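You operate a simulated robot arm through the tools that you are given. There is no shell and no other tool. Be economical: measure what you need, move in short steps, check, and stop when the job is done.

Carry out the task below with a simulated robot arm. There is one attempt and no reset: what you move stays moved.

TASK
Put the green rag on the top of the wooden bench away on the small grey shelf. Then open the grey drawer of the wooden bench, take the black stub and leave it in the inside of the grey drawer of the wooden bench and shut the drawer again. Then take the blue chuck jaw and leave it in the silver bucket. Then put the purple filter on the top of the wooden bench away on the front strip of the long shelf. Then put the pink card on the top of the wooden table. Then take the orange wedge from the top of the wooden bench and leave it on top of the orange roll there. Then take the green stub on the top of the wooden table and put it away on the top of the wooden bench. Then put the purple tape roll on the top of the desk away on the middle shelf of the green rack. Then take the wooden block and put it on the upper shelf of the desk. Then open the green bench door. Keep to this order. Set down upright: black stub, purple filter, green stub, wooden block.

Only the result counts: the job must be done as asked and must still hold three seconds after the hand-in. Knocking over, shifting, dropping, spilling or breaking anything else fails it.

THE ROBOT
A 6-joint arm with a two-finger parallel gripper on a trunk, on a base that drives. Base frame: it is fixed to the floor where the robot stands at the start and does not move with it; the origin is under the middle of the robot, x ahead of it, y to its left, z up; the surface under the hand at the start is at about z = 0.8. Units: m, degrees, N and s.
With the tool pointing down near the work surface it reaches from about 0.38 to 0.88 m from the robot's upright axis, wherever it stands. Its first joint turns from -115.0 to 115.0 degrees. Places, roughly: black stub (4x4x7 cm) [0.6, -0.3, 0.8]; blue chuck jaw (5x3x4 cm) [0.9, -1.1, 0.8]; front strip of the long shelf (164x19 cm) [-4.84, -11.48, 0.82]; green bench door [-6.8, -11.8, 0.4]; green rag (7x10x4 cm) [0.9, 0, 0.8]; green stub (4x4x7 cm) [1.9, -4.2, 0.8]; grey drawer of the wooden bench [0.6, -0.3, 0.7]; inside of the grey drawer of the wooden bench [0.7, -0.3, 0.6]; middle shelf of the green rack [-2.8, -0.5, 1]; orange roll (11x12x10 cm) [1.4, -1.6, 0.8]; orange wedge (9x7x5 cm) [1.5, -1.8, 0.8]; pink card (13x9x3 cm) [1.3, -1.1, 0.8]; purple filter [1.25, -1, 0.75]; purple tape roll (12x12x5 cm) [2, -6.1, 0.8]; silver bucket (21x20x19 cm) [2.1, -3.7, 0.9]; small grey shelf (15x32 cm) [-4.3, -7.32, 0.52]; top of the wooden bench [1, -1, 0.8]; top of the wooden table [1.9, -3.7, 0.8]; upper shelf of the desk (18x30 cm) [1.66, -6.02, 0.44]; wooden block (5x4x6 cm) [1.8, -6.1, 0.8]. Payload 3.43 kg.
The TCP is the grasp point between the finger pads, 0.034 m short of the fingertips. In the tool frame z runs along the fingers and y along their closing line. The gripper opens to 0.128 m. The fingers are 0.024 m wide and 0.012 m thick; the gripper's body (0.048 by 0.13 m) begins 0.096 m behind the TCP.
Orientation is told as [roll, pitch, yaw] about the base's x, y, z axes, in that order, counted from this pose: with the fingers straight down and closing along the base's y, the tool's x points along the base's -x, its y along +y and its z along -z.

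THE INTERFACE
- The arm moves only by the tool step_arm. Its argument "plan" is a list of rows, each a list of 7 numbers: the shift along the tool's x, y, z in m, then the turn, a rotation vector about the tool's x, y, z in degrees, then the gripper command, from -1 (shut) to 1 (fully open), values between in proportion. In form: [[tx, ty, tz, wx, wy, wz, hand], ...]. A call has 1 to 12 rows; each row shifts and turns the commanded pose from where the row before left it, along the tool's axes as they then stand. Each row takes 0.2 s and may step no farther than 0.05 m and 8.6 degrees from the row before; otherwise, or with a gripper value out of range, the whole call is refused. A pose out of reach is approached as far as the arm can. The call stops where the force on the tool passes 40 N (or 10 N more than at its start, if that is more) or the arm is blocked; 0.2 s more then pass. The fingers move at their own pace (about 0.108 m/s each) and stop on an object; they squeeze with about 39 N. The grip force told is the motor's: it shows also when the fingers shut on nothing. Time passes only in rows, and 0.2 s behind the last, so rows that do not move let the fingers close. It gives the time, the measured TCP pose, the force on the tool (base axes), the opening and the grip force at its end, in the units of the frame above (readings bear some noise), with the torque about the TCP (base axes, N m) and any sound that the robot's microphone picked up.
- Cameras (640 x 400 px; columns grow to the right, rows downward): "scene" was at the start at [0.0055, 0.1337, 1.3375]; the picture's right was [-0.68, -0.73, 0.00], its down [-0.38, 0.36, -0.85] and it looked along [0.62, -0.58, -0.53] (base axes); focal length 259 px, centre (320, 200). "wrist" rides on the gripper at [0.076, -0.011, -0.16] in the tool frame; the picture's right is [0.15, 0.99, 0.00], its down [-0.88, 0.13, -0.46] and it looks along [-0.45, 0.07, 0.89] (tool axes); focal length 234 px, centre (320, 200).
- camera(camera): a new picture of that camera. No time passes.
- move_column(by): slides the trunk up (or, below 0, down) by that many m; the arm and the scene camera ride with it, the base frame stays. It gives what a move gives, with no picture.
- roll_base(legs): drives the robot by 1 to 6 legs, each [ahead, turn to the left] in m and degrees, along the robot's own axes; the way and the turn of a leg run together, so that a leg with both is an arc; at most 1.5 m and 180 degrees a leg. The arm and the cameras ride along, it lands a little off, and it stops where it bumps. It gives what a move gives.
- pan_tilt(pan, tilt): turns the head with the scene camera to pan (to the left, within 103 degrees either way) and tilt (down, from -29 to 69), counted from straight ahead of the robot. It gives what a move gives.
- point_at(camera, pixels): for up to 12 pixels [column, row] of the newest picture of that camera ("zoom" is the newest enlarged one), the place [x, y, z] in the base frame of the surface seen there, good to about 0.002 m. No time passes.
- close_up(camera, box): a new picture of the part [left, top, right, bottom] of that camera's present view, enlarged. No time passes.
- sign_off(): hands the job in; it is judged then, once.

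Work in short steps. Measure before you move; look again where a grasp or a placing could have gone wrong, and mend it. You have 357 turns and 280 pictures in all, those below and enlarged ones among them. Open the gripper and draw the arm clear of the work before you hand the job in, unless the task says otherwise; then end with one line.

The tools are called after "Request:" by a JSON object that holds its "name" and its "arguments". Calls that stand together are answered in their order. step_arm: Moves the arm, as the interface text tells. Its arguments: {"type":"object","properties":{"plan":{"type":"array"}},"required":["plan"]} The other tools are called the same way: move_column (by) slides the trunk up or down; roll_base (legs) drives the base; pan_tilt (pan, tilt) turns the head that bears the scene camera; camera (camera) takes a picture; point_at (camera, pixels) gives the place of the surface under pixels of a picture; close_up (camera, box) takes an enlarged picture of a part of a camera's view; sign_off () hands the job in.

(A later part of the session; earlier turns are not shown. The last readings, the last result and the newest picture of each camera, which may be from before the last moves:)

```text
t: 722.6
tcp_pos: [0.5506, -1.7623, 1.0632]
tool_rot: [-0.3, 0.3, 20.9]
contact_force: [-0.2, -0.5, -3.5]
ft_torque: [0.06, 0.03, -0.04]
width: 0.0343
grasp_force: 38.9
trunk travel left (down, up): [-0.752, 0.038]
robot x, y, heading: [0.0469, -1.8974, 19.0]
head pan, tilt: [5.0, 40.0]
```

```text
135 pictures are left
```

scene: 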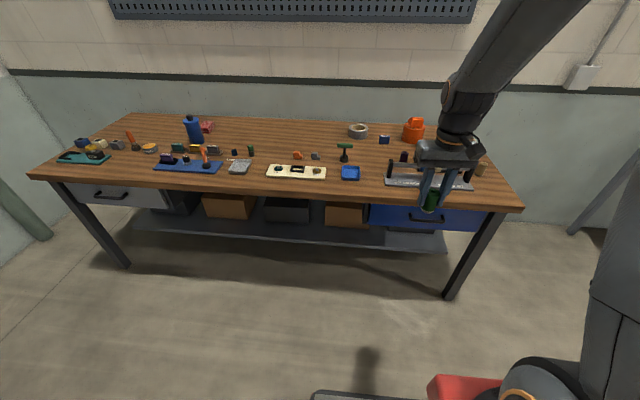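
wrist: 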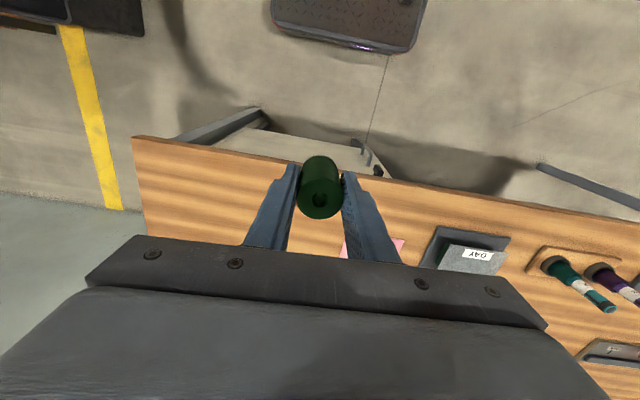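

Measure candidate free spots.

Request:
{"name": "point_at", "arguments": {"camera": "scene", "pixels": [[300, 141], [320, 141], [335, 138], [373, 160], [365, 158], [345, 160], [384, 143], [403, 160], [388, 170], [300, 128]]}}

Request:
{"name": "close_up", "arguments": {"camera": "scene", "box": [270, 110, 450, 200]}}

```text
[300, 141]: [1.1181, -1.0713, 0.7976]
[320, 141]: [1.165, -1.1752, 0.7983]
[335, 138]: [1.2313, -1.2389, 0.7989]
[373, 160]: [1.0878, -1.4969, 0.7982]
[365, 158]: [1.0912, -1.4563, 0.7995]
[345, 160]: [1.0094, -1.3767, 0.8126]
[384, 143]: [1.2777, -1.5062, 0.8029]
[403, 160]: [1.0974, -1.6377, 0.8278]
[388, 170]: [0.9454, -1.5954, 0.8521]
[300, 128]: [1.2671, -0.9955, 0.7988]
```

```text
3.56 times, centred on (360, 155) of scene
```

zoom: 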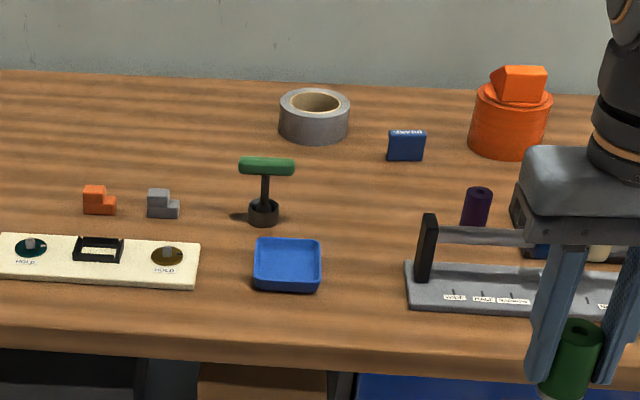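

Spot (1.09,-1.49) is clear. Drive forward 0.4 m and move the stub over it.

Request:
{"name": "roll_base", "arguments": {"legs": [[0.4, 0]]}}

Request:
{"name": "step_arm", "arguments": {"plan": [[-0.04, 0.015, 0, 0, 0, 0, -1], [-0.04, 0.015, 0, 0, 0, 0, -1], [-0.04, 0.015, 0, 0, 0, 0, -1], [-0.04, 0.015, 0, 0, 0, 0, -1], [-0.041, 0.015, 0, 0, 0, 0, -1], [0, 0, 0.04, 0, 0, 0, -1], [0, 0, 0.04, 0, 0, 0, -1]]}}

Request:
{"name": "camera", "arguments": {"camera": "wrist"}}

```text
t: 725.1
tcp_pos: [0.9216, -1.6319, 1.0627]
tool_rot: [-0.4, 0.2, 21.0]
contact_force: [-0.4, -0.4, -3.6]
ft_torque: [-0.01, 0.01, -0.04]
width: 0.0345
grasp_force: 39.5
trunk travel left (down, up): [-0.752, 0.038]
robot x, y, heading: [0.4162, -1.7665, 19.2]
head pan, tilt: [5.0, 40.0]
```

```text
t: 726.7
tcp_pos: [1.0798, -1.4914, 0.9815]
tool_rot: [-0.3, 0.4, 21.1]
contact_force: [0.1, -1.4, -2.9]
ft_torque: [0.03, -0.01, 0.01]
width: 0.0345
grasp_force: 38.9
trunk travel left (down, up): [-0.752, 0.038]
robot x, y, heading: [0.4158, -1.7641, 19.4]
head pan, tilt: [5.0, 40.0]
```

```text
133 pictures are left
```

wrist: 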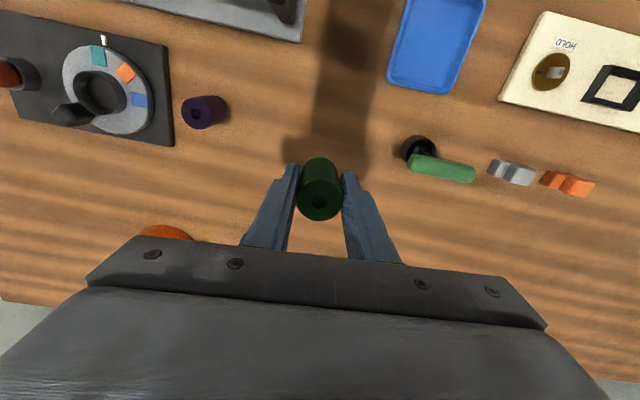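

Clear. Lower toward the surface.

Request:
{"name": "step_arm", "arguments": {"plan": [[0, 0, 0.045, 0, 0, 0, -1], [0, 0, 0.045, 0, 0, 0, -1], [0, 0, 0.025, 0, 0, 0, -1], [0, 0, 0.009, 0, 0, 0, -1], [0, 0, 0, 0, 0, 0, -1]]}}

Request:
{"name": "step_arm", "arguments": {"plan": [[0, 0, 0.002, 0, 0, 0, -1], [0, 0, 0, 0, 0, 0, -1]]}}

```text
t: 727.9
tcp_pos: [1.0803, -1.4908, 0.8569]
tool_rot: [-0.3, 0.3, 21.1]
contact_force: [0.1, 0.4, -2.9]
ft_torque: [0.01, 0.02, 0.0]
width: 0.0343
grasp_force: 38.9
trunk travel left (down, up): [-0.752, 0.038]
robot x, y, heading: [0.4161, -1.7665, 19.5]
head pan, tilt: [5.0, 40.0]
```

```text
t: 728.5
tcp_pos: [1.0806, -1.4902, 0.8546]
tool_rot: [-0.3, 0.3, 21.1]
contact_force: [0.5, -0.1, -3.8]
ft_torque: [0.02, 0.01, 0.04]
width: 0.0342
grasp_force: 39.4
trunk travel left (down, up): [-0.752, 0.038]
robot x, y, heading: [0.418, -1.7685, 19.5]
head pan, tilt: [5.0, 40.0]
```

Request:
{"name": "step_arm", "arguments": {"plan": [[0, 0, 0.0015, 0, 0, 0, -1], [0, 0, 0, 0, 0, 0, -1]]}}

```text
t: 729.1
tcp_pos: [1.081, -1.4905, 0.8538]
tool_rot: [-0.4, 0.4, 21.1]
contact_force: [0.0, -0.4, -2.7]
ft_torque: [0.02, -0.01, 0.03]
width: 0.0343
grasp_force: 38.9
trunk travel left (down, up): [-0.752, 0.038]
robot x, y, heading: [0.418, -1.7651, 19.6]
head pan, tilt: [5.0, 40.0]
```

Not yet in contact; one more small step, then release.

Request:
{"name": "step_arm", "arguments": {"plan": [[0, 0, 0.0015, 0, 0, 0, -1], [0, 0, 0, 0, 0, 0, -1]]}}

```text
t: 729.7
tcp_pos: [1.0804, -1.489, 0.8544]
tool_rot: [-0.2, 0.2, 21.1]
contact_force: [-4.2, -1.7, 6.6]
ft_torque: [0.07, 0.19, 0.03]
width: 0.0343
grasp_force: 39.5
trunk travel left (down, up): [-0.752, 0.038]
robot x, y, heading: [0.42, -1.765, 19.4]
head pan, tilt: [5.0, 40.0]
```

Request:
{"name": "step_arm", "arguments": {"plan": [[0, 0, 0, 0, 0, 0, -0.35], [0, 0, 0, 0, 0, 0, -0.2], [0, 0, 0, 0, 0, 0, 0], [0, 0, -0.03, 0, 0, 0, 0], [0, 0, -0.045, 0, 0, 0, 0], [0, 0, -0.045, 0, 0, 0, 0], [0, 0, -0.045, 0, 0, 0, 0], [0, 0, -0.045, 0, 0, 0, 0], [0.045, 0, 0, 0, 0, 0, 0], [0.045, 0, 0, 0, 0, 0, 0], [0.045, 0, 0, 0, 0, 0, 0], [0.045, 0, 0, 0, 0, 0, 0]]}}

Request:
{"name": "camera", "arguments": {"camera": "wrist"}}

Request:
{"name": "camera", "arguments": {"camera": "scene"}}

```text
t: 732.3
tcp_pos: [0.9137, -1.5569, 1.0616]
tool_rot: [-0.3, 0.3, 21.0]
contact_force: [0.7, -0.3, -1.1]
ft_torque: [-0.02, 0.02, -0.02]
width: 0.0639
grasp_force: 0.0
trunk travel left (down, up): [-0.752, 0.038]
robot x, y, heading: [0.4174, -1.7642, 19.1]
head pan, tilt: [5.0, 40.0]
```

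```text
132 pictures are left
```

wrist: 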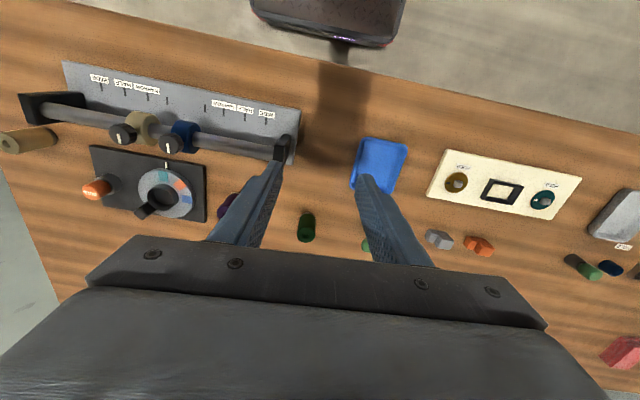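

```text
131 pictures are left
```

scene: 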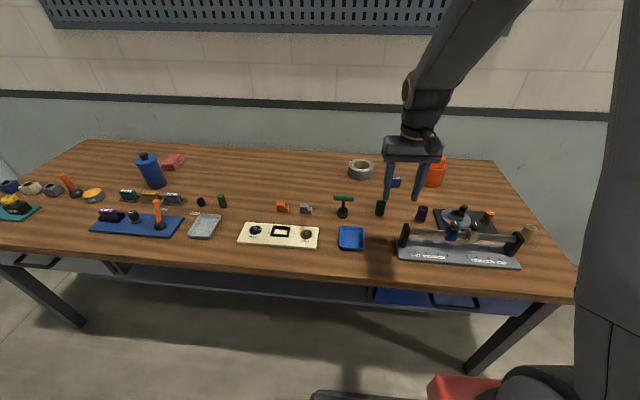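

Green stub stands upright on the bench. Next, drive to the desk for the purple tape roll.

Request:
{"name": "roll_base", "arguments": {"legs": [[-0.4, 0], [0, -102], [1.16, 0], [1.16, 0], [1.16, 0], [1.16, 0]]}}

Request:
{"name": "roll_base", "arguments": {"legs": [[0, 90]]}}

Request:
{"name": "pan_tilt", "arguments": {"pan": 15, "tilt": 38}}

Request:
{"name": "camera", "arguments": {"camera": "scene"}}

```text
t: 761.2
tcp_pos: [0.3988, -7.0712, 1.0619]
tool_rot: [-0.3, 0.3, -85.8]
contact_force: [-0.3, 0.0, -0.1]
ft_torque: [0.03, 0.0, 0.02]
width: 0.0639
grasp_force: 0.0
trunk travel left (down, up): [-0.752, 0.038]
robot x, y, heading: [0.3405, -6.5338, -87.9]
head pan, tilt: [5.0, 40.0]
```

```text
t: 765.4
tcp_pos: [0.876, -6.4862, 1.0608]
tool_rot: [-0.3, 0.3, 3.1]
contact_force: [0.4, 0.5, 0.2]
ft_torque: [0.01, -0.01, 0.0]
width: 0.0639
grasp_force: 0.0
trunk travel left (down, up): [-0.752, 0.038]
robot x, y, heading: [0.3407, -6.5358, 1.4]
head pan, tilt: [5.0, 40.0]
```

```text
t: 766.1
tcp_pos: [0.8766, -6.487, 1.0617]
tool_rot: [-0.4, 0.3, 3.2]
contact_force: [0.3, -0.7, -0.4]
ft_torque: [-0.02, -0.01, -0.03]
width: 0.0641
grasp_force: 0.1
trunk travel left (down, up): [-0.752, 0.038]
robot x, y, heading: [0.3395, -6.5361, 1.1]
head pan, tilt: [15.0, 38.0]
```

```text
130 pictures are left
```

scene: 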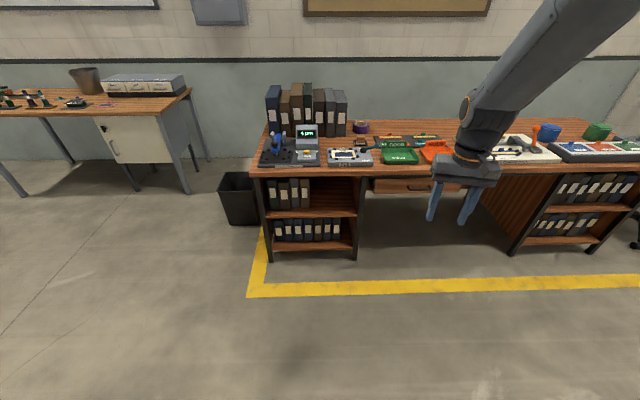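

Request:
{"name": "close_up", "arguments": {"camera": "scene", "box": [240, 80, 480, 270]}}

Request:
{"name": "point_at", "arguments": {"camera": "scene", "pixels": [[361, 127], [361, 130], [360, 141], [335, 205], [330, 182], [275, 185], [340, 165], [310, 172], [355, 255], [330, 240], [265, 260], [285, 195]]}}

```text
2.11 times, centred on (360, 175) of scene
```

zoom: 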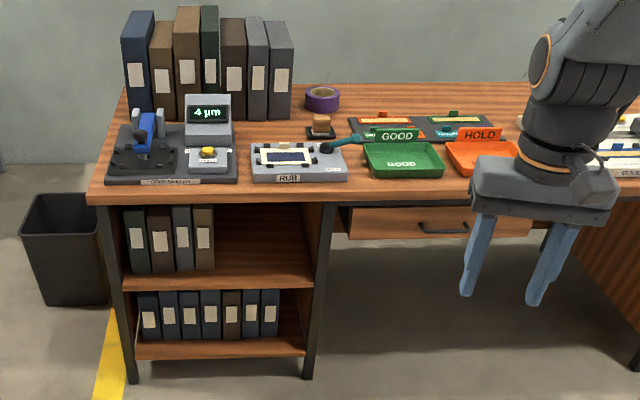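

```text
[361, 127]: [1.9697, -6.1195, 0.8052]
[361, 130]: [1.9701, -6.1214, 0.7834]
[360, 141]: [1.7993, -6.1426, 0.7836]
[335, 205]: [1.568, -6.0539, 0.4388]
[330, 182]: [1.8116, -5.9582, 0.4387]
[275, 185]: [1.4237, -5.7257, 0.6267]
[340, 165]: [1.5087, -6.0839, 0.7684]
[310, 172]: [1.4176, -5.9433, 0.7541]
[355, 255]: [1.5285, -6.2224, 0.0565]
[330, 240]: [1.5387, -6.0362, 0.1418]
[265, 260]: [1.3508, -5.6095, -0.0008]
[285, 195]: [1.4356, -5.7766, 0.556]
```

Bookcase upper shelf z=0.439 with free right half; desk top z≈0.765. I drive to (1.26,-6.35) facing the tape roll.

Request:
{"name": "roll_base", "arguments": {"legs": [[0, 10.4], [0.93, 0], [0, 6]]}}

Request:
{"name": "step_arm", "arguments": {"plan": [[-0.02, 0, 0, 0, 0, 0, 0.9], [0, 0, 0, 0, 0, 0, 0.9]]}}

Request:
{"name": "pan_tilt", "arguments": {"pan": 10, "tilt": 45}}

Request:
{"name": "camera", "arguments": {"camera": "scene"}}

Request:
{"name": "camera", "arguments": {"camera": "wrist"}}

```text
t: 771.5
tcp_pos: [1.7475, -6.1993, 1.063]
tool_rot: [-0.3, 0.3, 14.6]
contact_force: [0.9, -0.9, 0.1]
ft_torque: [0.01, -0.01, -0.01]
width: 0.0643
grasp_force: 0.1
trunk travel left (down, up): [-0.752, 0.038]
robot x, y, heading: [1.2315, -6.3516, 13.3]
head pan, tilt: [15.0, 38.0]
stopped in leg 2: the robot was blocked; the commanded pose is now the measured one
```

```text
t: 772.1
tcp_pos: [1.7688, -6.1926, 1.0616]
tool_rot: [-0.3, 0.3, 14.6]
contact_force: [0.6, -0.1, -0.2]
ft_torque: [-0.02, 0.03, -0.02]
width: 0.1212
grasp_force: 0.0
trunk travel left (down, up): [-0.752, 0.038]
robot x, y, heading: [1.232, -6.354, 12.9]
head pan, tilt: [15.0, 38.0]
```

```text
t: 772.8
tcp_pos: [1.7683, -6.1936, 1.0595]
tool_rot: [-0.3, 0.3, 14.6]
contact_force: [-0.5, 0.8, 0.7]
ft_torque: [-0.02, 0.01, 0.0]
width: 0.1214
grasp_force: 0.0
trunk travel left (down, up): [-0.752, 0.038]
robot x, y, heading: [1.2339, -6.3539, 13.4]
head pan, tilt: [10.0, 45.0]
```

```text
128 pictures are left
```

scene: 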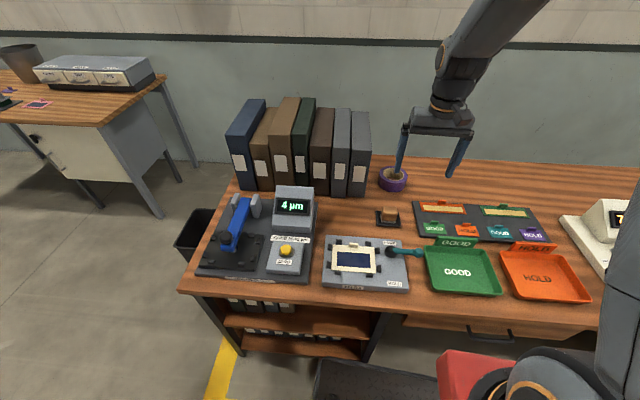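

```text
127 pictures are left
```

wrist: 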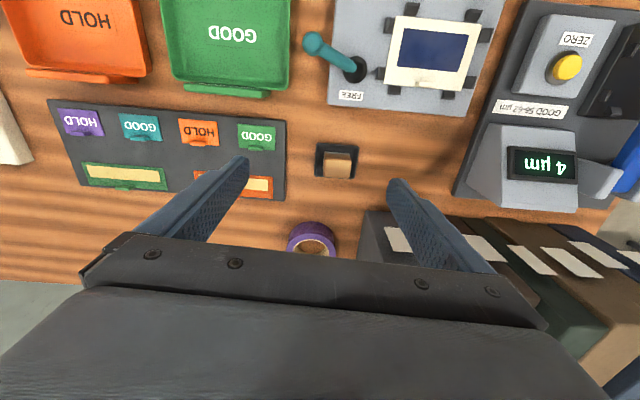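

The base met the desk leg; fine. Look closely at the tape roll.

Request:
{"name": "close_up", "arguments": {"camera": "scene", "box": [350, 150, 450, 235]}}

Request:
{"name": "point_at", "arguments": {"camera": "zoom", "pixels": [[180, 185], [370, 190], [275, 165], [275, 225], [225, 180], [325, 185], [275, 195], [275, 270], [125, 190], [280, 140], [250, 420], [290, 395]]}}

```text
4.71 times, centred on (400, 192) of scene
```

zoom: 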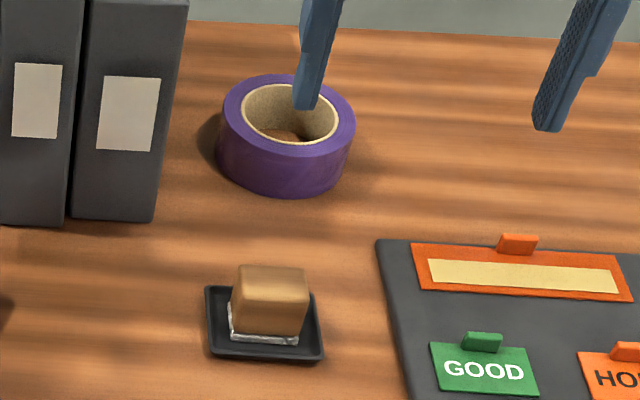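

```text
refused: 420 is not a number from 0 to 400
```

Request:
{"name": "point_at", "arguments": {"camera": "zoom", "pixels": [[228, 105], [345, 130], [285, 78], [285, 150], [250, 95], [330, 115], [290, 130], [285, 185], [180, 150], [270, 285], [265, 320], [450, 100]]}}

```text
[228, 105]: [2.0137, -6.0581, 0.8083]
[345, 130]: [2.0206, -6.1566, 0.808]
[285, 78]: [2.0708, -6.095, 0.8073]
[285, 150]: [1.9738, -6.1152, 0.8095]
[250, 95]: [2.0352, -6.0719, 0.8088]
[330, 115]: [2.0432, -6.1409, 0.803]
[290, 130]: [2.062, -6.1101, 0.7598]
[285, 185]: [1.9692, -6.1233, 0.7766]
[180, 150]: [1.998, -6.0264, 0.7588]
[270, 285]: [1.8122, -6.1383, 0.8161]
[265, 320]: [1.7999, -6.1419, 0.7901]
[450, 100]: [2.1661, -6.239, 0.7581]
```

Check how far the nearest book is from the roll.

Request:
{"name": "point_at", "arguments": {"camera": "zoom", "pixels": [[155, 215], [162, 190], [170, 120], [176, 80], [150, 120], [100, 40], [200, 110], [175, 150], [172, 170], [210, 60]]}}

Request:
{"name": "point_at", "arguments": {"camera": "wrist", "pixels": [[365, 215], [380, 245], [372, 255], [313, 222], [292, 240], [333, 242], [350, 235]]}}

```text
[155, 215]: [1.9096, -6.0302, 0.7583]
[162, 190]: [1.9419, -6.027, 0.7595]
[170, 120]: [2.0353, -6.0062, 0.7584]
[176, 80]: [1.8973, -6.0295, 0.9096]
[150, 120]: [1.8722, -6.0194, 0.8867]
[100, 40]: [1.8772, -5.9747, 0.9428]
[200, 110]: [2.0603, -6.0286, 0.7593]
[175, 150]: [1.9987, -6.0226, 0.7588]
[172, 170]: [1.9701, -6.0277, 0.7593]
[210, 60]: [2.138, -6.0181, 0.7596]
```

```text
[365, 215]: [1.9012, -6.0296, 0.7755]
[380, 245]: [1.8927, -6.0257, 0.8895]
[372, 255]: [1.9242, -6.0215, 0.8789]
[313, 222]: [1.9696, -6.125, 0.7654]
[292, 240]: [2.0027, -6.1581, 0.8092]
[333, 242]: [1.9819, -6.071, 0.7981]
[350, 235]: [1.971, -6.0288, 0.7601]
```

The nearest book is ~5.5 cm from the roll, so a lateral diametral grasp fits. For the rack I need a tilted hand, so I yaw to 17.5° and tilt 40° now.

Request:
{"name": "step_arm", "arguments": {"plan": [[0, 0, 0, 0, 0, -2.9, 1], [0, 0, 0, 0, -8, 0, 1], [0, 0, 0, 0, -8, 0, 1], [0, 0, 0, 0, -8, 0, 1], [0, 0, 0, 0, -8, 0, 1], [0, 0, 0, 0, -8, 0, 1], [0, 0, 0, 0, 0, 0, 1]]}}

Request:
{"name": "camera", "arguments": {"camera": "wrist"}}

```text
t: 774.4
tcp_pos: [1.7665, -6.1943, 1.062]
tool_rot: [-0.4, -39.8, 17.7]
contact_force: [1.3, 0.6, -0.1]
ft_torque: [0.03, 0.01, 0.04]
width: 0.1277
grasp_force: 0.0
trunk travel left (down, up): [-0.752, 0.038]
robot x, y, heading: [1.2311, -6.3576, 13.2]
head pan, tilt: [10.0, 45.0]
```

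```text
125 pictures are left
```

wrist: 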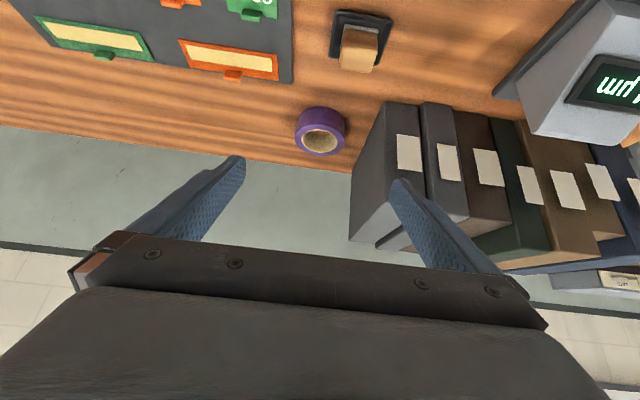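

Advance forward over the roll at this height.

Request:
{"name": "step_arm", "arguments": {"plan": [[-0.0341, 0.008, 0.0286, 0, 0, 0, 1], [-0.0341, 0, 0.0286, 0, 0, 0, 1], [-0.0341, 0, 0.0286, 0, 0, 0, 1], [-0.0341, 0, 0.0286, 0, 0, 0, 1], [-0.0341, 0, 0.0286, 0, 0, 0, 1], [-0.0341, 0, 0.0286, 0, 0, 0, 1], [0, 0, 0, 0, 0, 0, 1]]}}

Request:
{"name": "camera", "arguments": {"camera": "wrist"}}

Request:
{"name": "camera", "arguments": {"camera": "scene"}}

```text
t: 776.0
tcp_pos: [2.0201, -6.1032, 1.0598]
tool_rot: [-0.4, -39.7, 17.7]
contact_force: [0.4, 0.2, -0.1]
ft_torque: [-0.01, -0.01, -0.01]
width: 0.1279
grasp_force: 0.1
trunk travel left (down, up): [-0.752, 0.038]
robot x, y, heading: [1.2299, -6.3513, 13.1]
head pan, tilt: [10.0, 45.0]
```

```text
124 pictures are left
```

wrist: 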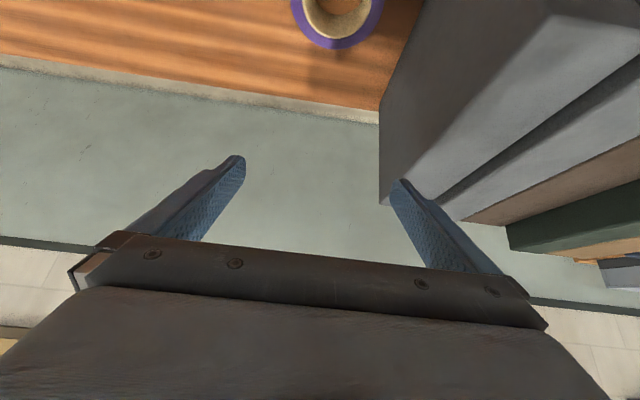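

```text
123 pictures are left
```

scene: 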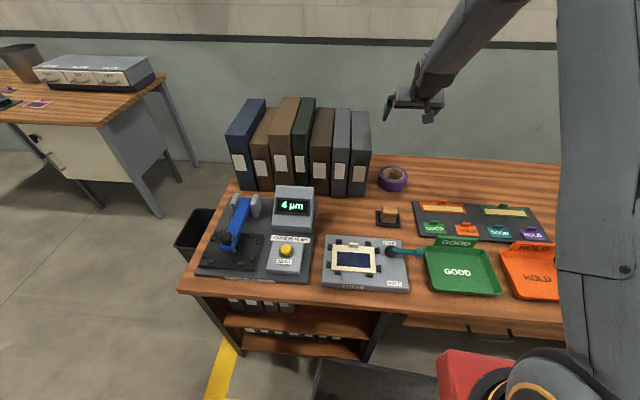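

Re-measure the now unobstructed roll.

Request:
{"name": "close_up", "arguments": {"camera": "scene", "box": [360, 155, 430, 205]}}

Request:
{"name": "point_at", "arguments": {"camera": "zoom", "pixels": [[180, 175], [430, 180], [303, 115], [303, 215], [175, 200], [440, 205], [225, 130], [390, 130], [215, 210], [400, 215]]}}

```text
8.00 times, centred on (395, 180) of scene
```

zoom: 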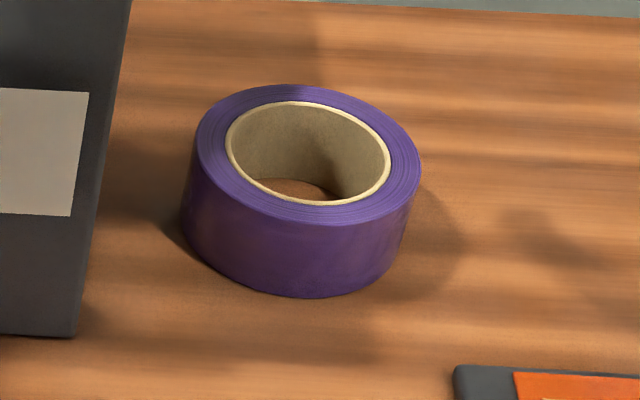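

```text
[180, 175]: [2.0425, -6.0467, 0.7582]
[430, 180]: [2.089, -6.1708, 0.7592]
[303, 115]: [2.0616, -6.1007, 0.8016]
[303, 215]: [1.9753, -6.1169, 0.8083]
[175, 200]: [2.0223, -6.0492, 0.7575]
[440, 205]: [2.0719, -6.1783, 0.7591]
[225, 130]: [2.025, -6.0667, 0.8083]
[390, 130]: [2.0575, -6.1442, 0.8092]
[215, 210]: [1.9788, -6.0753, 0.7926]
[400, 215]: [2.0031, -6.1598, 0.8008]
```

Request:
{"name": "point_at", "arguments": {"camera": "zoom", "pixels": [[201, 148], [416, 168], [325, 222], [290, 91], [203, 170], [410, 195], [240, 210], [370, 110], [260, 92], [230, 200]]}}

```text
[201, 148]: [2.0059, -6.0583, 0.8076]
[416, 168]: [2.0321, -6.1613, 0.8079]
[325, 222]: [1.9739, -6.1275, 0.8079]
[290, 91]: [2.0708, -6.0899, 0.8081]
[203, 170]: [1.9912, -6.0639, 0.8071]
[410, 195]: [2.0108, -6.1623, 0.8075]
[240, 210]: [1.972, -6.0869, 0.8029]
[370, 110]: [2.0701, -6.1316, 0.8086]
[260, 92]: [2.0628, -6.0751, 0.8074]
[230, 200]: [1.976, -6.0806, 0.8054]
```

Roll centre (2.0205,-6.109), R≈0.053. Shift 5.6 mm right and descend.

Request:
{"name": "step_arm", "arguments": {"plan": [[0.0289, -0.0056, 0.0345, 0, 0, 0, 1], [0.0289, 0, 0.0345, 0, 0, 0, 1], [0.0289, 0, 0.0345, 0, 0, 0, 1], [0.0289, 0, 0.0345, 0, 0, 0, 1], [0.0257, 0, 0.0306, 0, 0, 0, 1], [0, 0, 0, 0, 0, 0, 1]]}}

Request:
{"name": "camera", "arguments": {"camera": "wrist"}}

Request:
{"name": "close_up", "arguments": {"camera": "scene", "box": [340, 120, 460, 220]}}

```text
t: 777.4
tcp_pos: [2.0203, -6.1136, 0.8402]
tool_rot: [-0.3, -39.8, 17.7]
contact_force: [-0.7, 0.0, 0.1]
ft_torque: [-0.03, -0.02, 0.02]
width: 0.128
grasp_force: 0.2
trunk travel left (down, up): [-0.752, 0.038]
robot x, y, heading: [1.2297, -6.3551, 13.2]
head pan, tilt: [10.0, 45.0]
```

```text
121 pictures are left
```

wrist: 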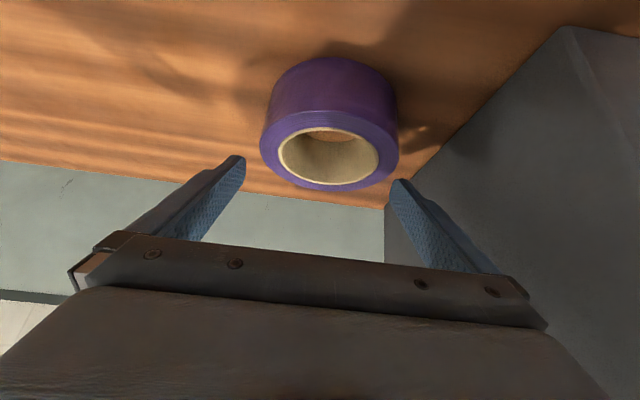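

```text
4.00 times, centred on (400, 170) of scene
```

zoom: 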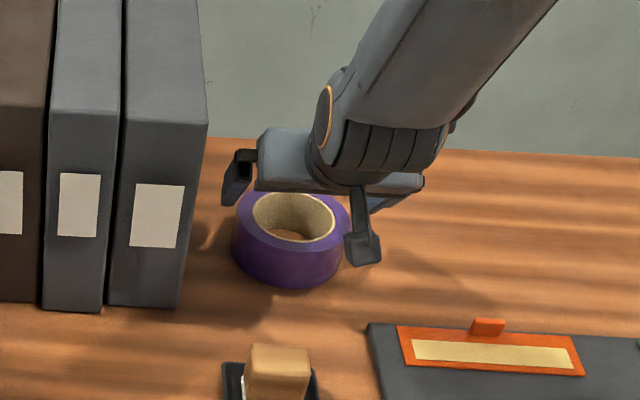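

Slight left correction and descend the final 4 cm.

Request:
{"name": "step_arm", "arguments": {"plan": [[0.0129, 0.004, 0.0153, 0, 0, 0, 1], [0.0129, 0, 0.0153, 0, 0, 0, 1], [0, 0, 0, 0, 0, 0, 1]]}}

Request:
{"name": "camera", "arguments": {"camera": "wrist"}}

```text
t: 778.2
tcp_pos: [2.0189, -6.1092, 0.7995]
tool_rot: [-0.4, -39.7, 17.7]
contact_force: [0.6, -0.8, 0.6]
ft_torque: [0.0, -0.02, 0.01]
width: 0.128
grasp_force: 0.0
trunk travel left (down, up): [-0.752, 0.038]
robot x, y, heading: [1.2324, -6.3522, 13.1]
head pan, tilt: [10.0, 45.0]
```

```text
119 pictures are left
```

wrist: 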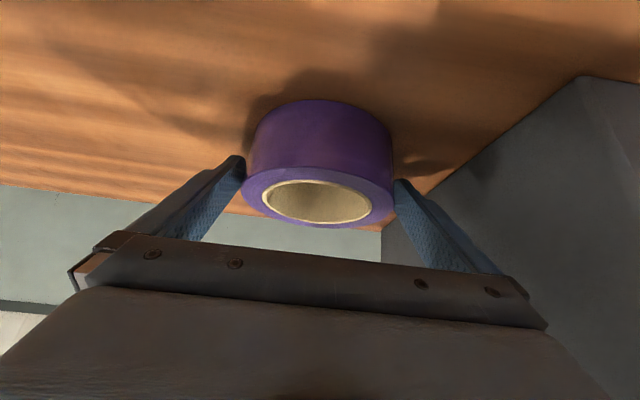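

Straddling the roll. Close and lift.

Request:
{"name": "step_arm", "arguments": {"plan": [[0, 0, 0, 0, 0, 0, 0.5], [0, 0, 0, 0, 0, 0, 0], [0, 0, 0, 0, 0, 0, -1], [0, 0, 0, 0, 0, 0, -1], [-0.0129, 0, -0.0153, 0, 0, 0, -1], [-0.0257, 0, -0.0306, 0, 0, 0, -1], [-0.0257, 0, -0.0306, 0, 0, 0, -1], [-0.0257, 0, -0.0306, 0, 0, 0, -1]]}}

Request:
{"name": "camera", "arguments": {"camera": "wrist"}}

```text
t: 780.0
tcp_pos: [2.0191, -6.1057, 0.9365]
tool_rot: [-0.4, -39.7, 17.7]
contact_force: [0.8, 0.0, -3.3]
ft_torque: [-0.01, -0.01, 0.01]
width: 0.1113
grasp_force: 39.9
trunk travel left (down, up): [-0.752, 0.038]
robot x, y, heading: [1.2345, -6.354, 13.2]
head pan, tilt: [10.0, 45.0]
```

```text
118 pictures are left
```

wrist: 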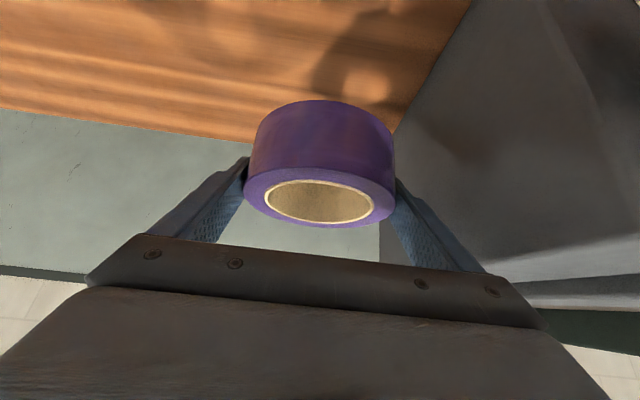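

Roll held. Raise and retract.

Request:
{"name": "step_arm", "arguments": {"plan": [[-0.0257, 0, -0.0306, 0, 0, 0, -1], [-0.0257, 0, -0.0306, 0, 0, 0, -1], [-0.0257, 0, -0.0306, 0, 0, 0, -1], [0.0341, 0, -0.0286, 0, 0, 0, -1], [0.0341, 0, -0.0286, 0, 0, 0, -1], [0.0341, 0, -0.0286, 0, 0, 0, -1], [0.0341, 0, -0.0286, 0, 0, 0, -1], [0.0341, 0, -0.0286, 0, 0, 0, -1], [0.0341, 0, -0.0286, 0, 0, 0, -1]]}}

Request:
{"name": "camera", "arguments": {"camera": "scene"}}

```text
t: 782.0
tcp_pos: [1.766, -6.1856, 1.0563]
tool_rot: [-0.4, -39.7, 17.7]
contact_force: [-0.2, -0.1, -2.1]
ft_torque: [0.01, 0.02, 0.01]
width: 0.1116
grasp_force: 39.2
out of reach, approached as far as the arm can: row 1
trunk travel left (down, up): [-0.752, 0.038]
robot x, y, heading: [1.2361, -6.3552, 13.2]
head pan, tilt: [10.0, 45.0]
```

```text
117 pictures are left
```

scene: 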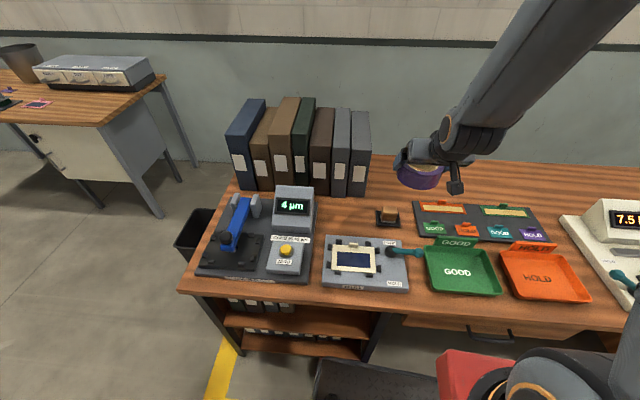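

Roll is held clear. Drive toward the green rack.

Request:
{"name": "roll_base", "arguments": {"legs": [[-0.5, 0], [0, 82.8], [1.44, 0], [1.44, 0], [0, 21.9], [0.96, 0]]}}

```text
t: 807.9
tcp_pos: [-0.2094, -2.2337, 1.0563]
tool_rot: [-0.3, -39.7, 121.2]
contact_force: [-0.8, 0.0, -2.0]
ft_torque: [0.0, -0.01, -0.01]
width: 0.1112
grasp_force: 39.1
trunk travel left (down, up): [-0.752, 0.038]
robot x, y, heading: [0.074, -2.7147, 116.5]
head pan, tilt: [10.0, 45.0]
```

Request:
{"name": "roll_base", "arguments": {"legs": [[0, 4.7], [1.01, 0], [0, 48.9], [1.01, 0], [1.01, 0], [0, -40]]}}

Request:
{"name": "pan_tilt", "arguments": {"pan": -5, "tilt": 25}}

Request:
{"name": "camera", "arguments": {"camera": "scene"}}

```text
t: 827.4
tcp_pos: [-2.8588, -1.1137, 1.0562]
tool_rot: [-0.4, -39.7, 135.6]
contact_force: [0.5, 0.6, -2.3]
ft_torque: [-0.01, -0.02, 0.01]
width: 0.111
grasp_force: 38.8
trunk travel left (down, up): [-0.752, 0.038]
robot x, y, heading: [-2.4644, -1.5025, 130.9]
head pan, tilt: [10.0, 45.0]
```

```text
t: 828.3
tcp_pos: [-2.8575, -1.113, 1.0565]
tool_rot: [-0.3, -39.9, 135.6]
contact_force: [0.4, -1.0, -2.2]
ft_torque: [0.0, -0.01, -0.01]
width: 0.1113
grasp_force: 39.1
trunk travel left (down, up): [-0.752, 0.038]
robot x, y, heading: [-2.4615, -1.5078, 131.1]
head pan, tilt: [-5.0, 25.0]
```

```text
116 pictures are left
```

scene: 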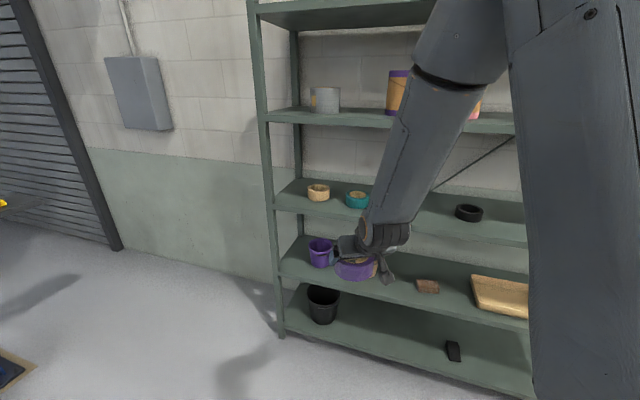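

Measure the middle shelf and its items.

Request:
{"name": "point_at", "arguments": {"camera": "scene", "pixels": [[318, 186], [357, 195], [469, 207], [430, 205], [420, 220], [430, 225], [500, 215], [440, 195], [300, 190], [330, 112], [440, 230], [500, 125]]}}

Request:
{"name": "close_up", "arguments": {"camera": "scene", "box": [260, 90, 530, 260]}}

```text
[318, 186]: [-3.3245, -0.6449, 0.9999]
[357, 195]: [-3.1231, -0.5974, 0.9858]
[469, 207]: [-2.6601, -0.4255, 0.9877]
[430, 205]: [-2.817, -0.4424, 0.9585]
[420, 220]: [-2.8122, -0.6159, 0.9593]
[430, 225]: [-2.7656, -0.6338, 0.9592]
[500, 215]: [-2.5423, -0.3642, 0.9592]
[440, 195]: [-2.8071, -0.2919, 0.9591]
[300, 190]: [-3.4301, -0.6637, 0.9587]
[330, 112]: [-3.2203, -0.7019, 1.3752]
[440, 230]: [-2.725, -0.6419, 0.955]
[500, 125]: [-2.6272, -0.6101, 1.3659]
```

```text
2.35 times, centred on (395, 175) of scene
```

zoom: 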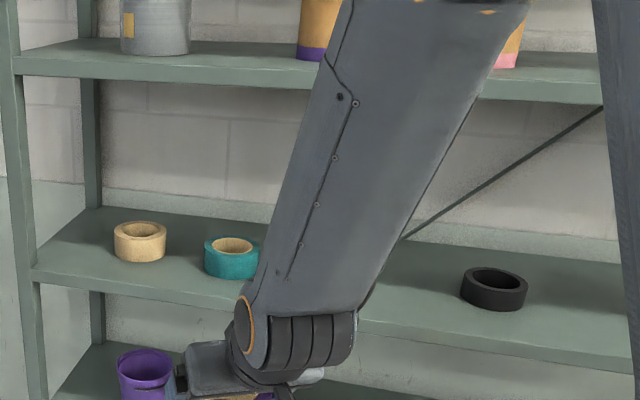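

Spot between teal and black rolls: (-2.823,-0.585). I reposition to ~0.74 m in front, square to the rack.

Request:
{"name": "roll_base", "arguments": {"legs": [[0, -8.8], [0.255, 0], [0, -19.4]]}}

Request:
{"name": "camera", "arguments": {"camera": "wrist"}}

Request:
{"name": "pan_tilt", "arguments": {"pan": 25, "tilt": 20}}

Request:
{"name": "camera", "arguments": {"camera": "scene"}}

```text
t: 831.8
tcp_pos: [-2.7594, -0.751, 1.0558]
tool_rot: [-0.4, -39.5, 107.2]
contact_force: [0.6, -0.1, -1.3]
ft_torque: [0.01, 0.02, 0.02]
width: 0.1112
grasp_force: 39.2
trunk travel left (down, up): [-0.752, 0.038]
robot x, y, heading: [-2.5983, -1.2885, 102.4]
head pan, tilt: [-5.0, 25.0]
```

```text
114 pictures are left
```

wrist: 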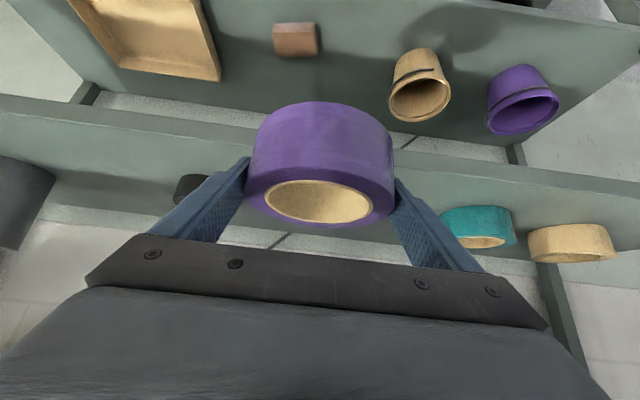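

```text
t: 832.8
tcp_pos: [-2.7604, -0.7524, 1.0572]
tool_rot: [-0.4, -39.7, 107.1]
contact_force: [-0.7, -0.9, -2.3]
ft_torque: [0.03, -0.02, 0.0]
width: 0.111
grasp_force: 38.8
trunk travel left (down, up): [-0.752, 0.038]
robot x, y, heading: [-2.5974, -1.2862, 102.8]
head pan, tilt: [25.0, 20.0]
```

```text
113 pictures are left
```

scene: 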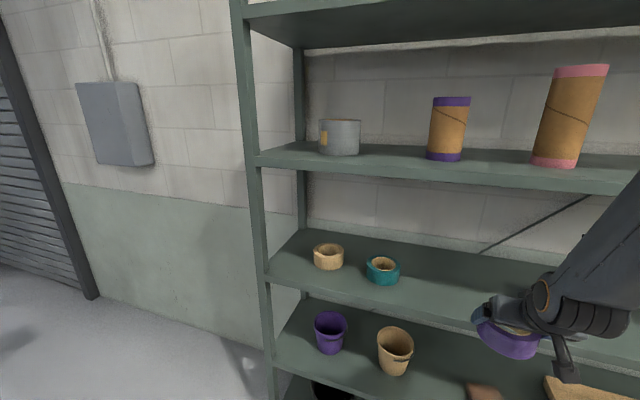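

Lower 4 cm first (roll bottom then ~1.5 cm over the shelf), then insert.

Request:
{"name": "step_arm", "arguments": {"plan": [[0.0257, 0.0104, 0.0306, 0, 0, 0, -1], [-0.0341, 0, 0.0286, 0, 0, 0, -1], [-0.0341, 0, 0.0286, 0, 0, 0, -1]]}}

Request:
{"name": "camera", "arguments": {"camera": "scene"}}

Request:
{"name": "camera", "arguments": {"camera": "wrist"}}

```text
t: 833.6
tcp_pos: [-2.7937, -0.67, 1.0193]
tool_rot: [-0.3, -39.6, 107.1]
contact_force: [0.4, -0.1, -2.2]
ft_torque: [-0.01, 0.0, -0.01]
width: 0.1111
grasp_force: 39.9
trunk travel left (down, up): [-0.752, 0.038]
robot x, y, heading: [-2.5969, -1.2834, 102.5]
head pan, tilt: [25.0, 20.0]
```

```text
112 pictures are left
```

scene: 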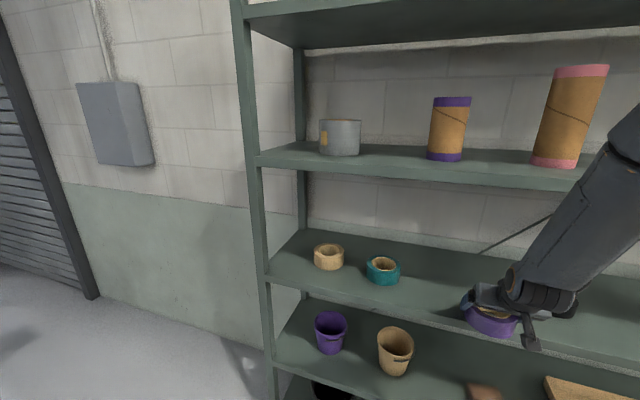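

```text
111 pictures are left
```

wrist: 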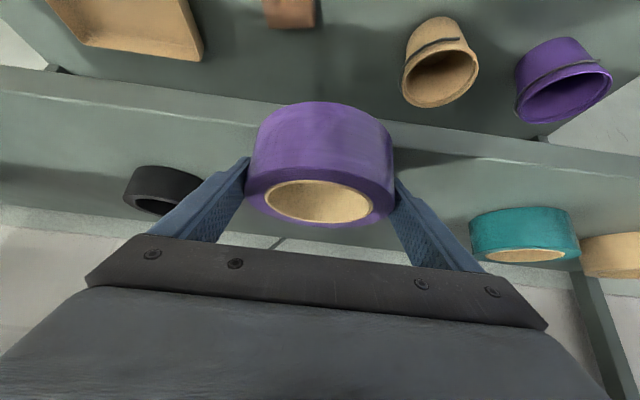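

Check arm proximity to the upper shelf edge.

Request:
{"name": "point_at", "arguments": {"camera": "scene", "pixels": [[595, 190], [575, 210], [620, 140], [560, 186], [540, 250], [510, 285], [570, 175]]}}

```text
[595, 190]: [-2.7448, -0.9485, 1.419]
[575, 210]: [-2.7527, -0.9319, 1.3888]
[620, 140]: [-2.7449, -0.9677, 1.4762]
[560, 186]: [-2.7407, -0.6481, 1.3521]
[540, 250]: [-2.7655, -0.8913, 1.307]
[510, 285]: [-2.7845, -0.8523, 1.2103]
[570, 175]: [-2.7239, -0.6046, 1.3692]
```

Arm stays ~10 cm clear of the upper shelf. Insert the remaining 9 cm.

Request:
{"name": "step_arm", "arguments": {"plan": [[-0.0341, 0, 0.0286, 0, 0, 0, -1], [-0.0341, 0, 0.0286, 0, 0, 0, -1], [0, 0, 0, 0, 0, 0, -1]]}}

Request:
{"name": "camera", "arguments": {"camera": "wrist"}}

```text
t: 834.4
tcp_pos: [-2.8215, -0.5853, 1.0172]
tool_rot: [-0.4, -39.7, 107.1]
contact_force: [0.0, 0.2, -2.6]
ft_torque: [-0.02, 0.03, 0.0]
width: 0.1112
grasp_force: 39.4
trunk travel left (down, up): [-0.752, 0.038]
robot x, y, heading: [-2.5992, -1.2871, 102.6]
head pan, tilt: [25.0, 20.0]
```

```text
110 pictures are left
```

wrist: 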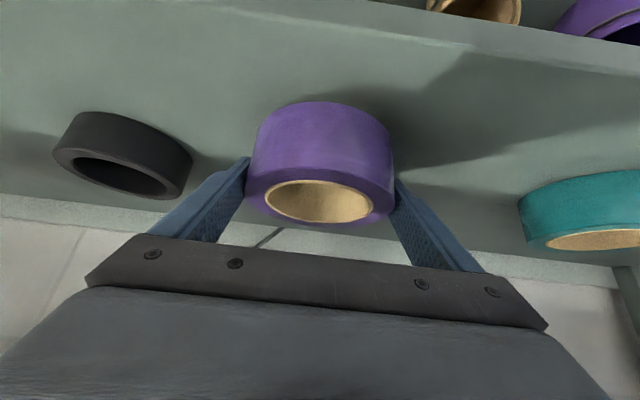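

Lower to contact in small steps.

Request:
{"name": "step_arm", "arguments": {"plan": [[0.0077, 0, 0.0092, 0, 0, 0, -1], [0, 0, 0, 0, 0, 0, -1]]}}

Request:
{"name": "step_arm", "arguments": {"plan": [[0.0016, 0, 0.0019, 0, 0, 0, -1], [0, 0, 0, 0, 0, 0, -1]]}}

```text
t: 835.0
tcp_pos: [-2.821, -0.5852, 1.0045]
tool_rot: [-0.4, -39.7, 107.0]
contact_force: [0.5, 0.7, -2.3]
ft_torque: [0.01, -0.03, -0.01]
width: 0.1111
grasp_force: 39.2
trunk travel left (down, up): [-0.752, 0.038]
robot x, y, heading: [-2.5974, -1.2843, 102.6]
head pan, tilt: [25.0, 20.0]
```

```text
t: 835.6
tcp_pos: [-2.8205, -0.5851, 1.0024]
tool_rot: [-0.4, -39.8, 107.1]
contact_force: [-0.2, -0.7, -2.2]
ft_torque: [-0.03, -0.01, 0.01]
width: 0.1111
grasp_force: 38.7
trunk travel left (down, up): [-0.752, 0.038]
robot x, y, heading: [-2.5968, -1.2863, 102.7]
head pan, tilt: [25.0, 20.0]
```

Request:
{"name": "step_arm", "arguments": {"plan": [[0.0013, 0, 0.0015, 0, 0, 0, -1], [0, 0, 0, 0, 0, 0, -1]]}}

```text
t: 836.2
tcp_pos: [-2.8207, -0.5837, 1.0025]
tool_rot: [-0.4, -40.0, 107.1]
contact_force: [-2.0, -1.6, 12.3]
ft_torque: [-0.32, 0.78, 0.15]
width: 0.1108
grasp_force: 38.8
trunk travel left (down, up): [-0.752, 0.038]
robot x, y, heading: [-2.5987, -1.2849, 102.3]
head pan, tilt: [25.0, 20.0]
```

Contact. Open and withdraw horizontally.

Request:
{"name": "step_arm", "arguments": {"plan": [[0, 0, 0, 0, 0, 0, 0.85], [0, 0, 0, 0, 0, 0, 1], [0, 0, 0, 0, 0, 0, 1], [-0.0064, 0, -0.0077, 0, 0, 0, 1], [0.023, 0, -0.0193, 0, 0, 0, 1], [0.0341, 0, -0.0286, 0, 0, 0, 1], [0.0341, 0, -0.0286, 0, 0, 0, 1], [0.0341, 0, -0.0286, 0, 0, 0, 1], [0.0341, 0, -0.0286, 0, 0, 0, 1]]}}

Request:
{"name": "camera", "arguments": {"camera": "wrist"}}

Request:
{"name": "camera", "arguments": {"camera": "scene"}}

```text
t: 838.2
tcp_pos: [-2.7622, -0.7812, 1.0082]
tool_rot: [-0.3, -39.8, 107.1]
contact_force: [-0.5, -0.3, -0.8]
ft_torque: [-0.02, 0.02, -0.02]
width: 0.1277
grasp_force: 0.0
trunk travel left (down, up): [-0.752, 0.038]
robot x, y, heading: [-2.5986, -1.2818, 102.7]
head pan, tilt: [25.0, 20.0]
```

```text
109 pictures are left
```

wrist: 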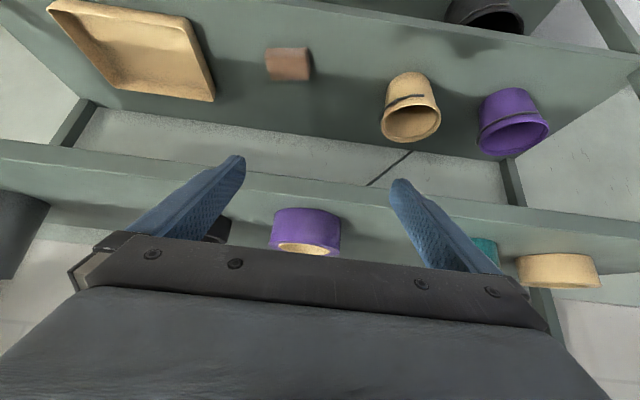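

```text
108 pictures are left
```

scene: 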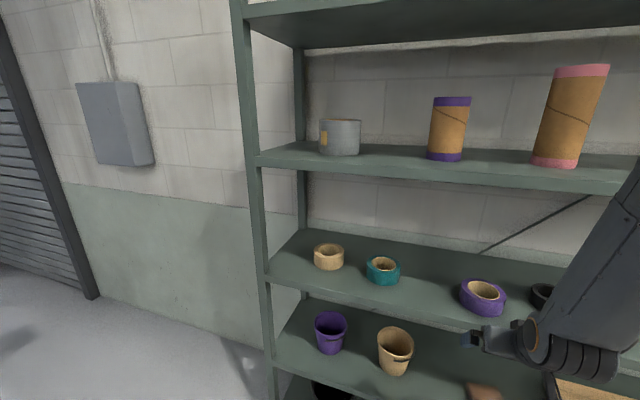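

Purple roll is placed. Now drive back to the desk for the wooden block.

Request:
{"name": "roll_base", "arguments": {"legs": [[-0.3, 0], [0, -110.2], [1.05, 0], [1.05, 0], [0, -55.3], [0.985, 0]]}}

```text
t: 861.9
tcp_pos: [0.3404, -3.0764, 1.0078]
tool_rot: [-0.3, -39.7, -55.3]
contact_force: [0.1, 1.0, 0.8]
ft_torque: [-0.02, -0.02, -0.01]
width: 0.1281
grasp_force: 0.0
trunk travel left (down, up): [-0.752, 0.038]
robot x, y, heading: [0.0315, -2.6429, -59.9]
head pan, tilt: [25.0, 20.0]
```

Request:
{"name": "roll_base", "arguments": {"legs": [[0, -6.5], [1.05, 0], [0, -21.6], [1.45, 0], [1.45, 0], [0, 101.8]]}}

Request:
{"name": "pan_tilt", "arguments": {"pan": 15, "tilt": 35}}

Request:
{"name": "camera", "arguments": {"camera": "scene"}}

```text
t: 886.9
tcp_pos: [1.0209, -6.3449, 1.0083]
tool_rot: [-0.4, -39.7, 18.4]
contact_force: [-0.1, -0.2, -0.2]
ft_torque: [-0.03, -0.03, 0.02]
width: 0.128
grasp_force: 0.1
trunk travel left (down, up): [-0.752, 0.038]
robot x, y, heading: [0.5207, -6.5206, 13.6]
head pan, tilt: [25.0, 20.0]
```

```text
t: 887.7
tcp_pos: [1.0216, -6.3434, 1.0073]
tool_rot: [-0.4, -39.7, 18.3]
contact_force: [-0.2, -0.2, -0.3]
ft_torque: [0.02, 0.02, 0.01]
width: 0.1283
grasp_force: 0.1
trunk travel left (down, up): [-0.752, 0.038]
robot x, y, heading: [0.5213, -6.52, 13.8]
head pan, tilt: [15.0, 35.0]
```

```text
107 pictures are left
```

scene: 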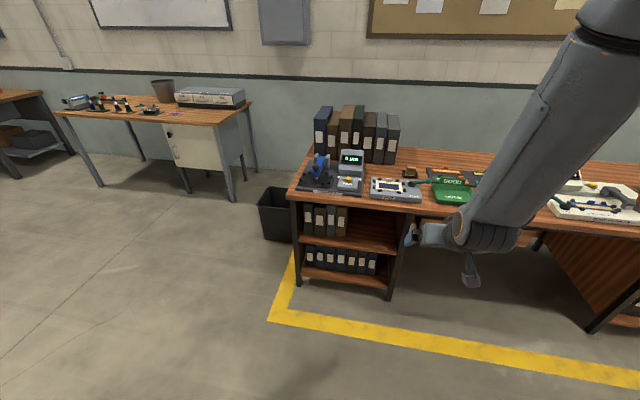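

Zoom and measure the bookcase's upper shelf.

Request:
{"name": "close_up", "arguments": {"camera": "scene", "box": [280, 150, 430, 300]}}

Request:
{"name": "point_at", "arguments": {"camera": "zoom", "pixels": [[265, 225], [300, 225], [390, 240], [420, 250], [340, 240], [330, 260], [300, 200], [370, 190], [400, 215], [420, 180], [460, 210], [280, 190]]}}

```text
2.67 times, centred on (355, 225) of scene
```

zoom: 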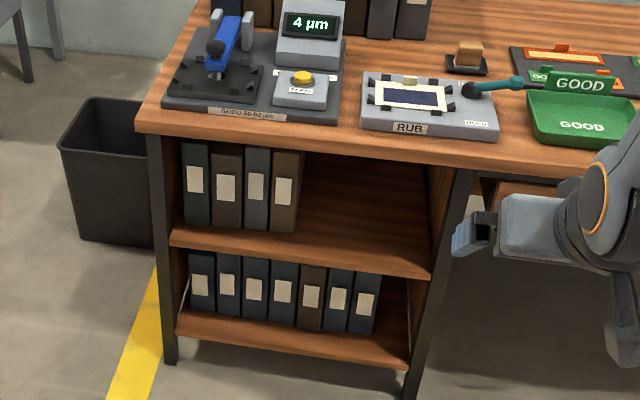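

```text
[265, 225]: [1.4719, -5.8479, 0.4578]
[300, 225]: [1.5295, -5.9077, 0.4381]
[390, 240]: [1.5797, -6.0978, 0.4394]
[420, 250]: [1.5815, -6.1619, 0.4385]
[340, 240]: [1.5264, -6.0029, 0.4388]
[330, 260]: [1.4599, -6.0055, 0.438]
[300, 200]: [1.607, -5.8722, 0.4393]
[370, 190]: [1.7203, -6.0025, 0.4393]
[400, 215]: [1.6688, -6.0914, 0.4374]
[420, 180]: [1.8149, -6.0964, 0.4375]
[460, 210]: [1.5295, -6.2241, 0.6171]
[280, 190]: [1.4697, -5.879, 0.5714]
```

Shelf z=0.4385, free between books and right panel; target spot (1.571,-6.0435). First drive forward to pick the block.

Request:
{"name": "roll_base", "arguments": {"legs": [[0, 1.2], [0.6, 0]]}}

Request:
{"name": "step_arm", "arguments": {"plan": [[0, 0, 0, 0, -8, 0, 0.6], [0, 0, 0, 0, -2.3, -0.0, 0.6], [0, 0, 0, 0, 0, 0, 0.6]]}}

Request:
{"name": "camera", "arguments": {"camera": "wrist"}}

Request:
{"name": "camera", "arguments": {"camera": "scene"}}

```text
t: 891.5
tcp_pos: [1.6049, -6.1854, 1.009]
tool_rot: [-0.4, -39.7, 18.9]
contact_force: [0.8, 0.7, 0.5]
ft_torque: [-0.02, -0.01, 0.0]
width: 0.128
grasp_force: 0.0
trunk travel left (down, up): [-0.752, 0.038]
robot x, y, heading: [1.1072, -6.366, 14.3]
head pan, tilt: [15.0, 35.0]
```

```text
t: 892.3
tcp_pos: [1.6049, -6.1859, 1.0077]
tool_rot: [-0.3, -50.1, 19.0]
contact_force: [0.2, 0.4, 0.2]
ft_torque: [-0.03, -0.02, 0.02]
width: 0.1025
grasp_force: 0.1
trunk travel left (down, up): [-0.752, 0.038]
robot x, y, heading: [1.1096, -6.3716, 14.6]
head pan, tilt: [15.0, 35.0]
```

```text
105 pictures are left
```

wrist: 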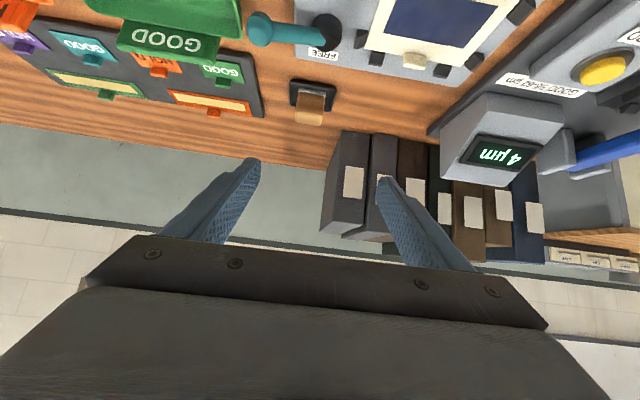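

```text
104 pictures are left
```

scene: 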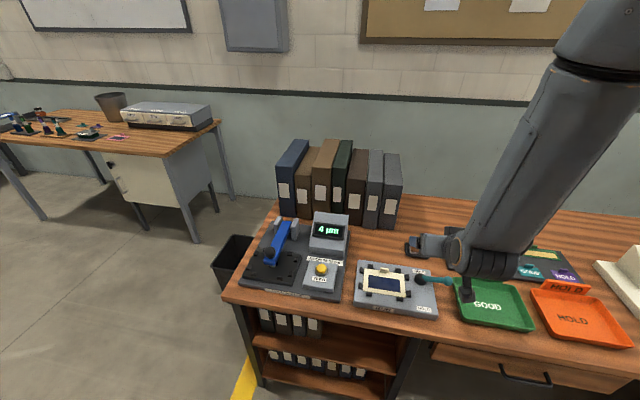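

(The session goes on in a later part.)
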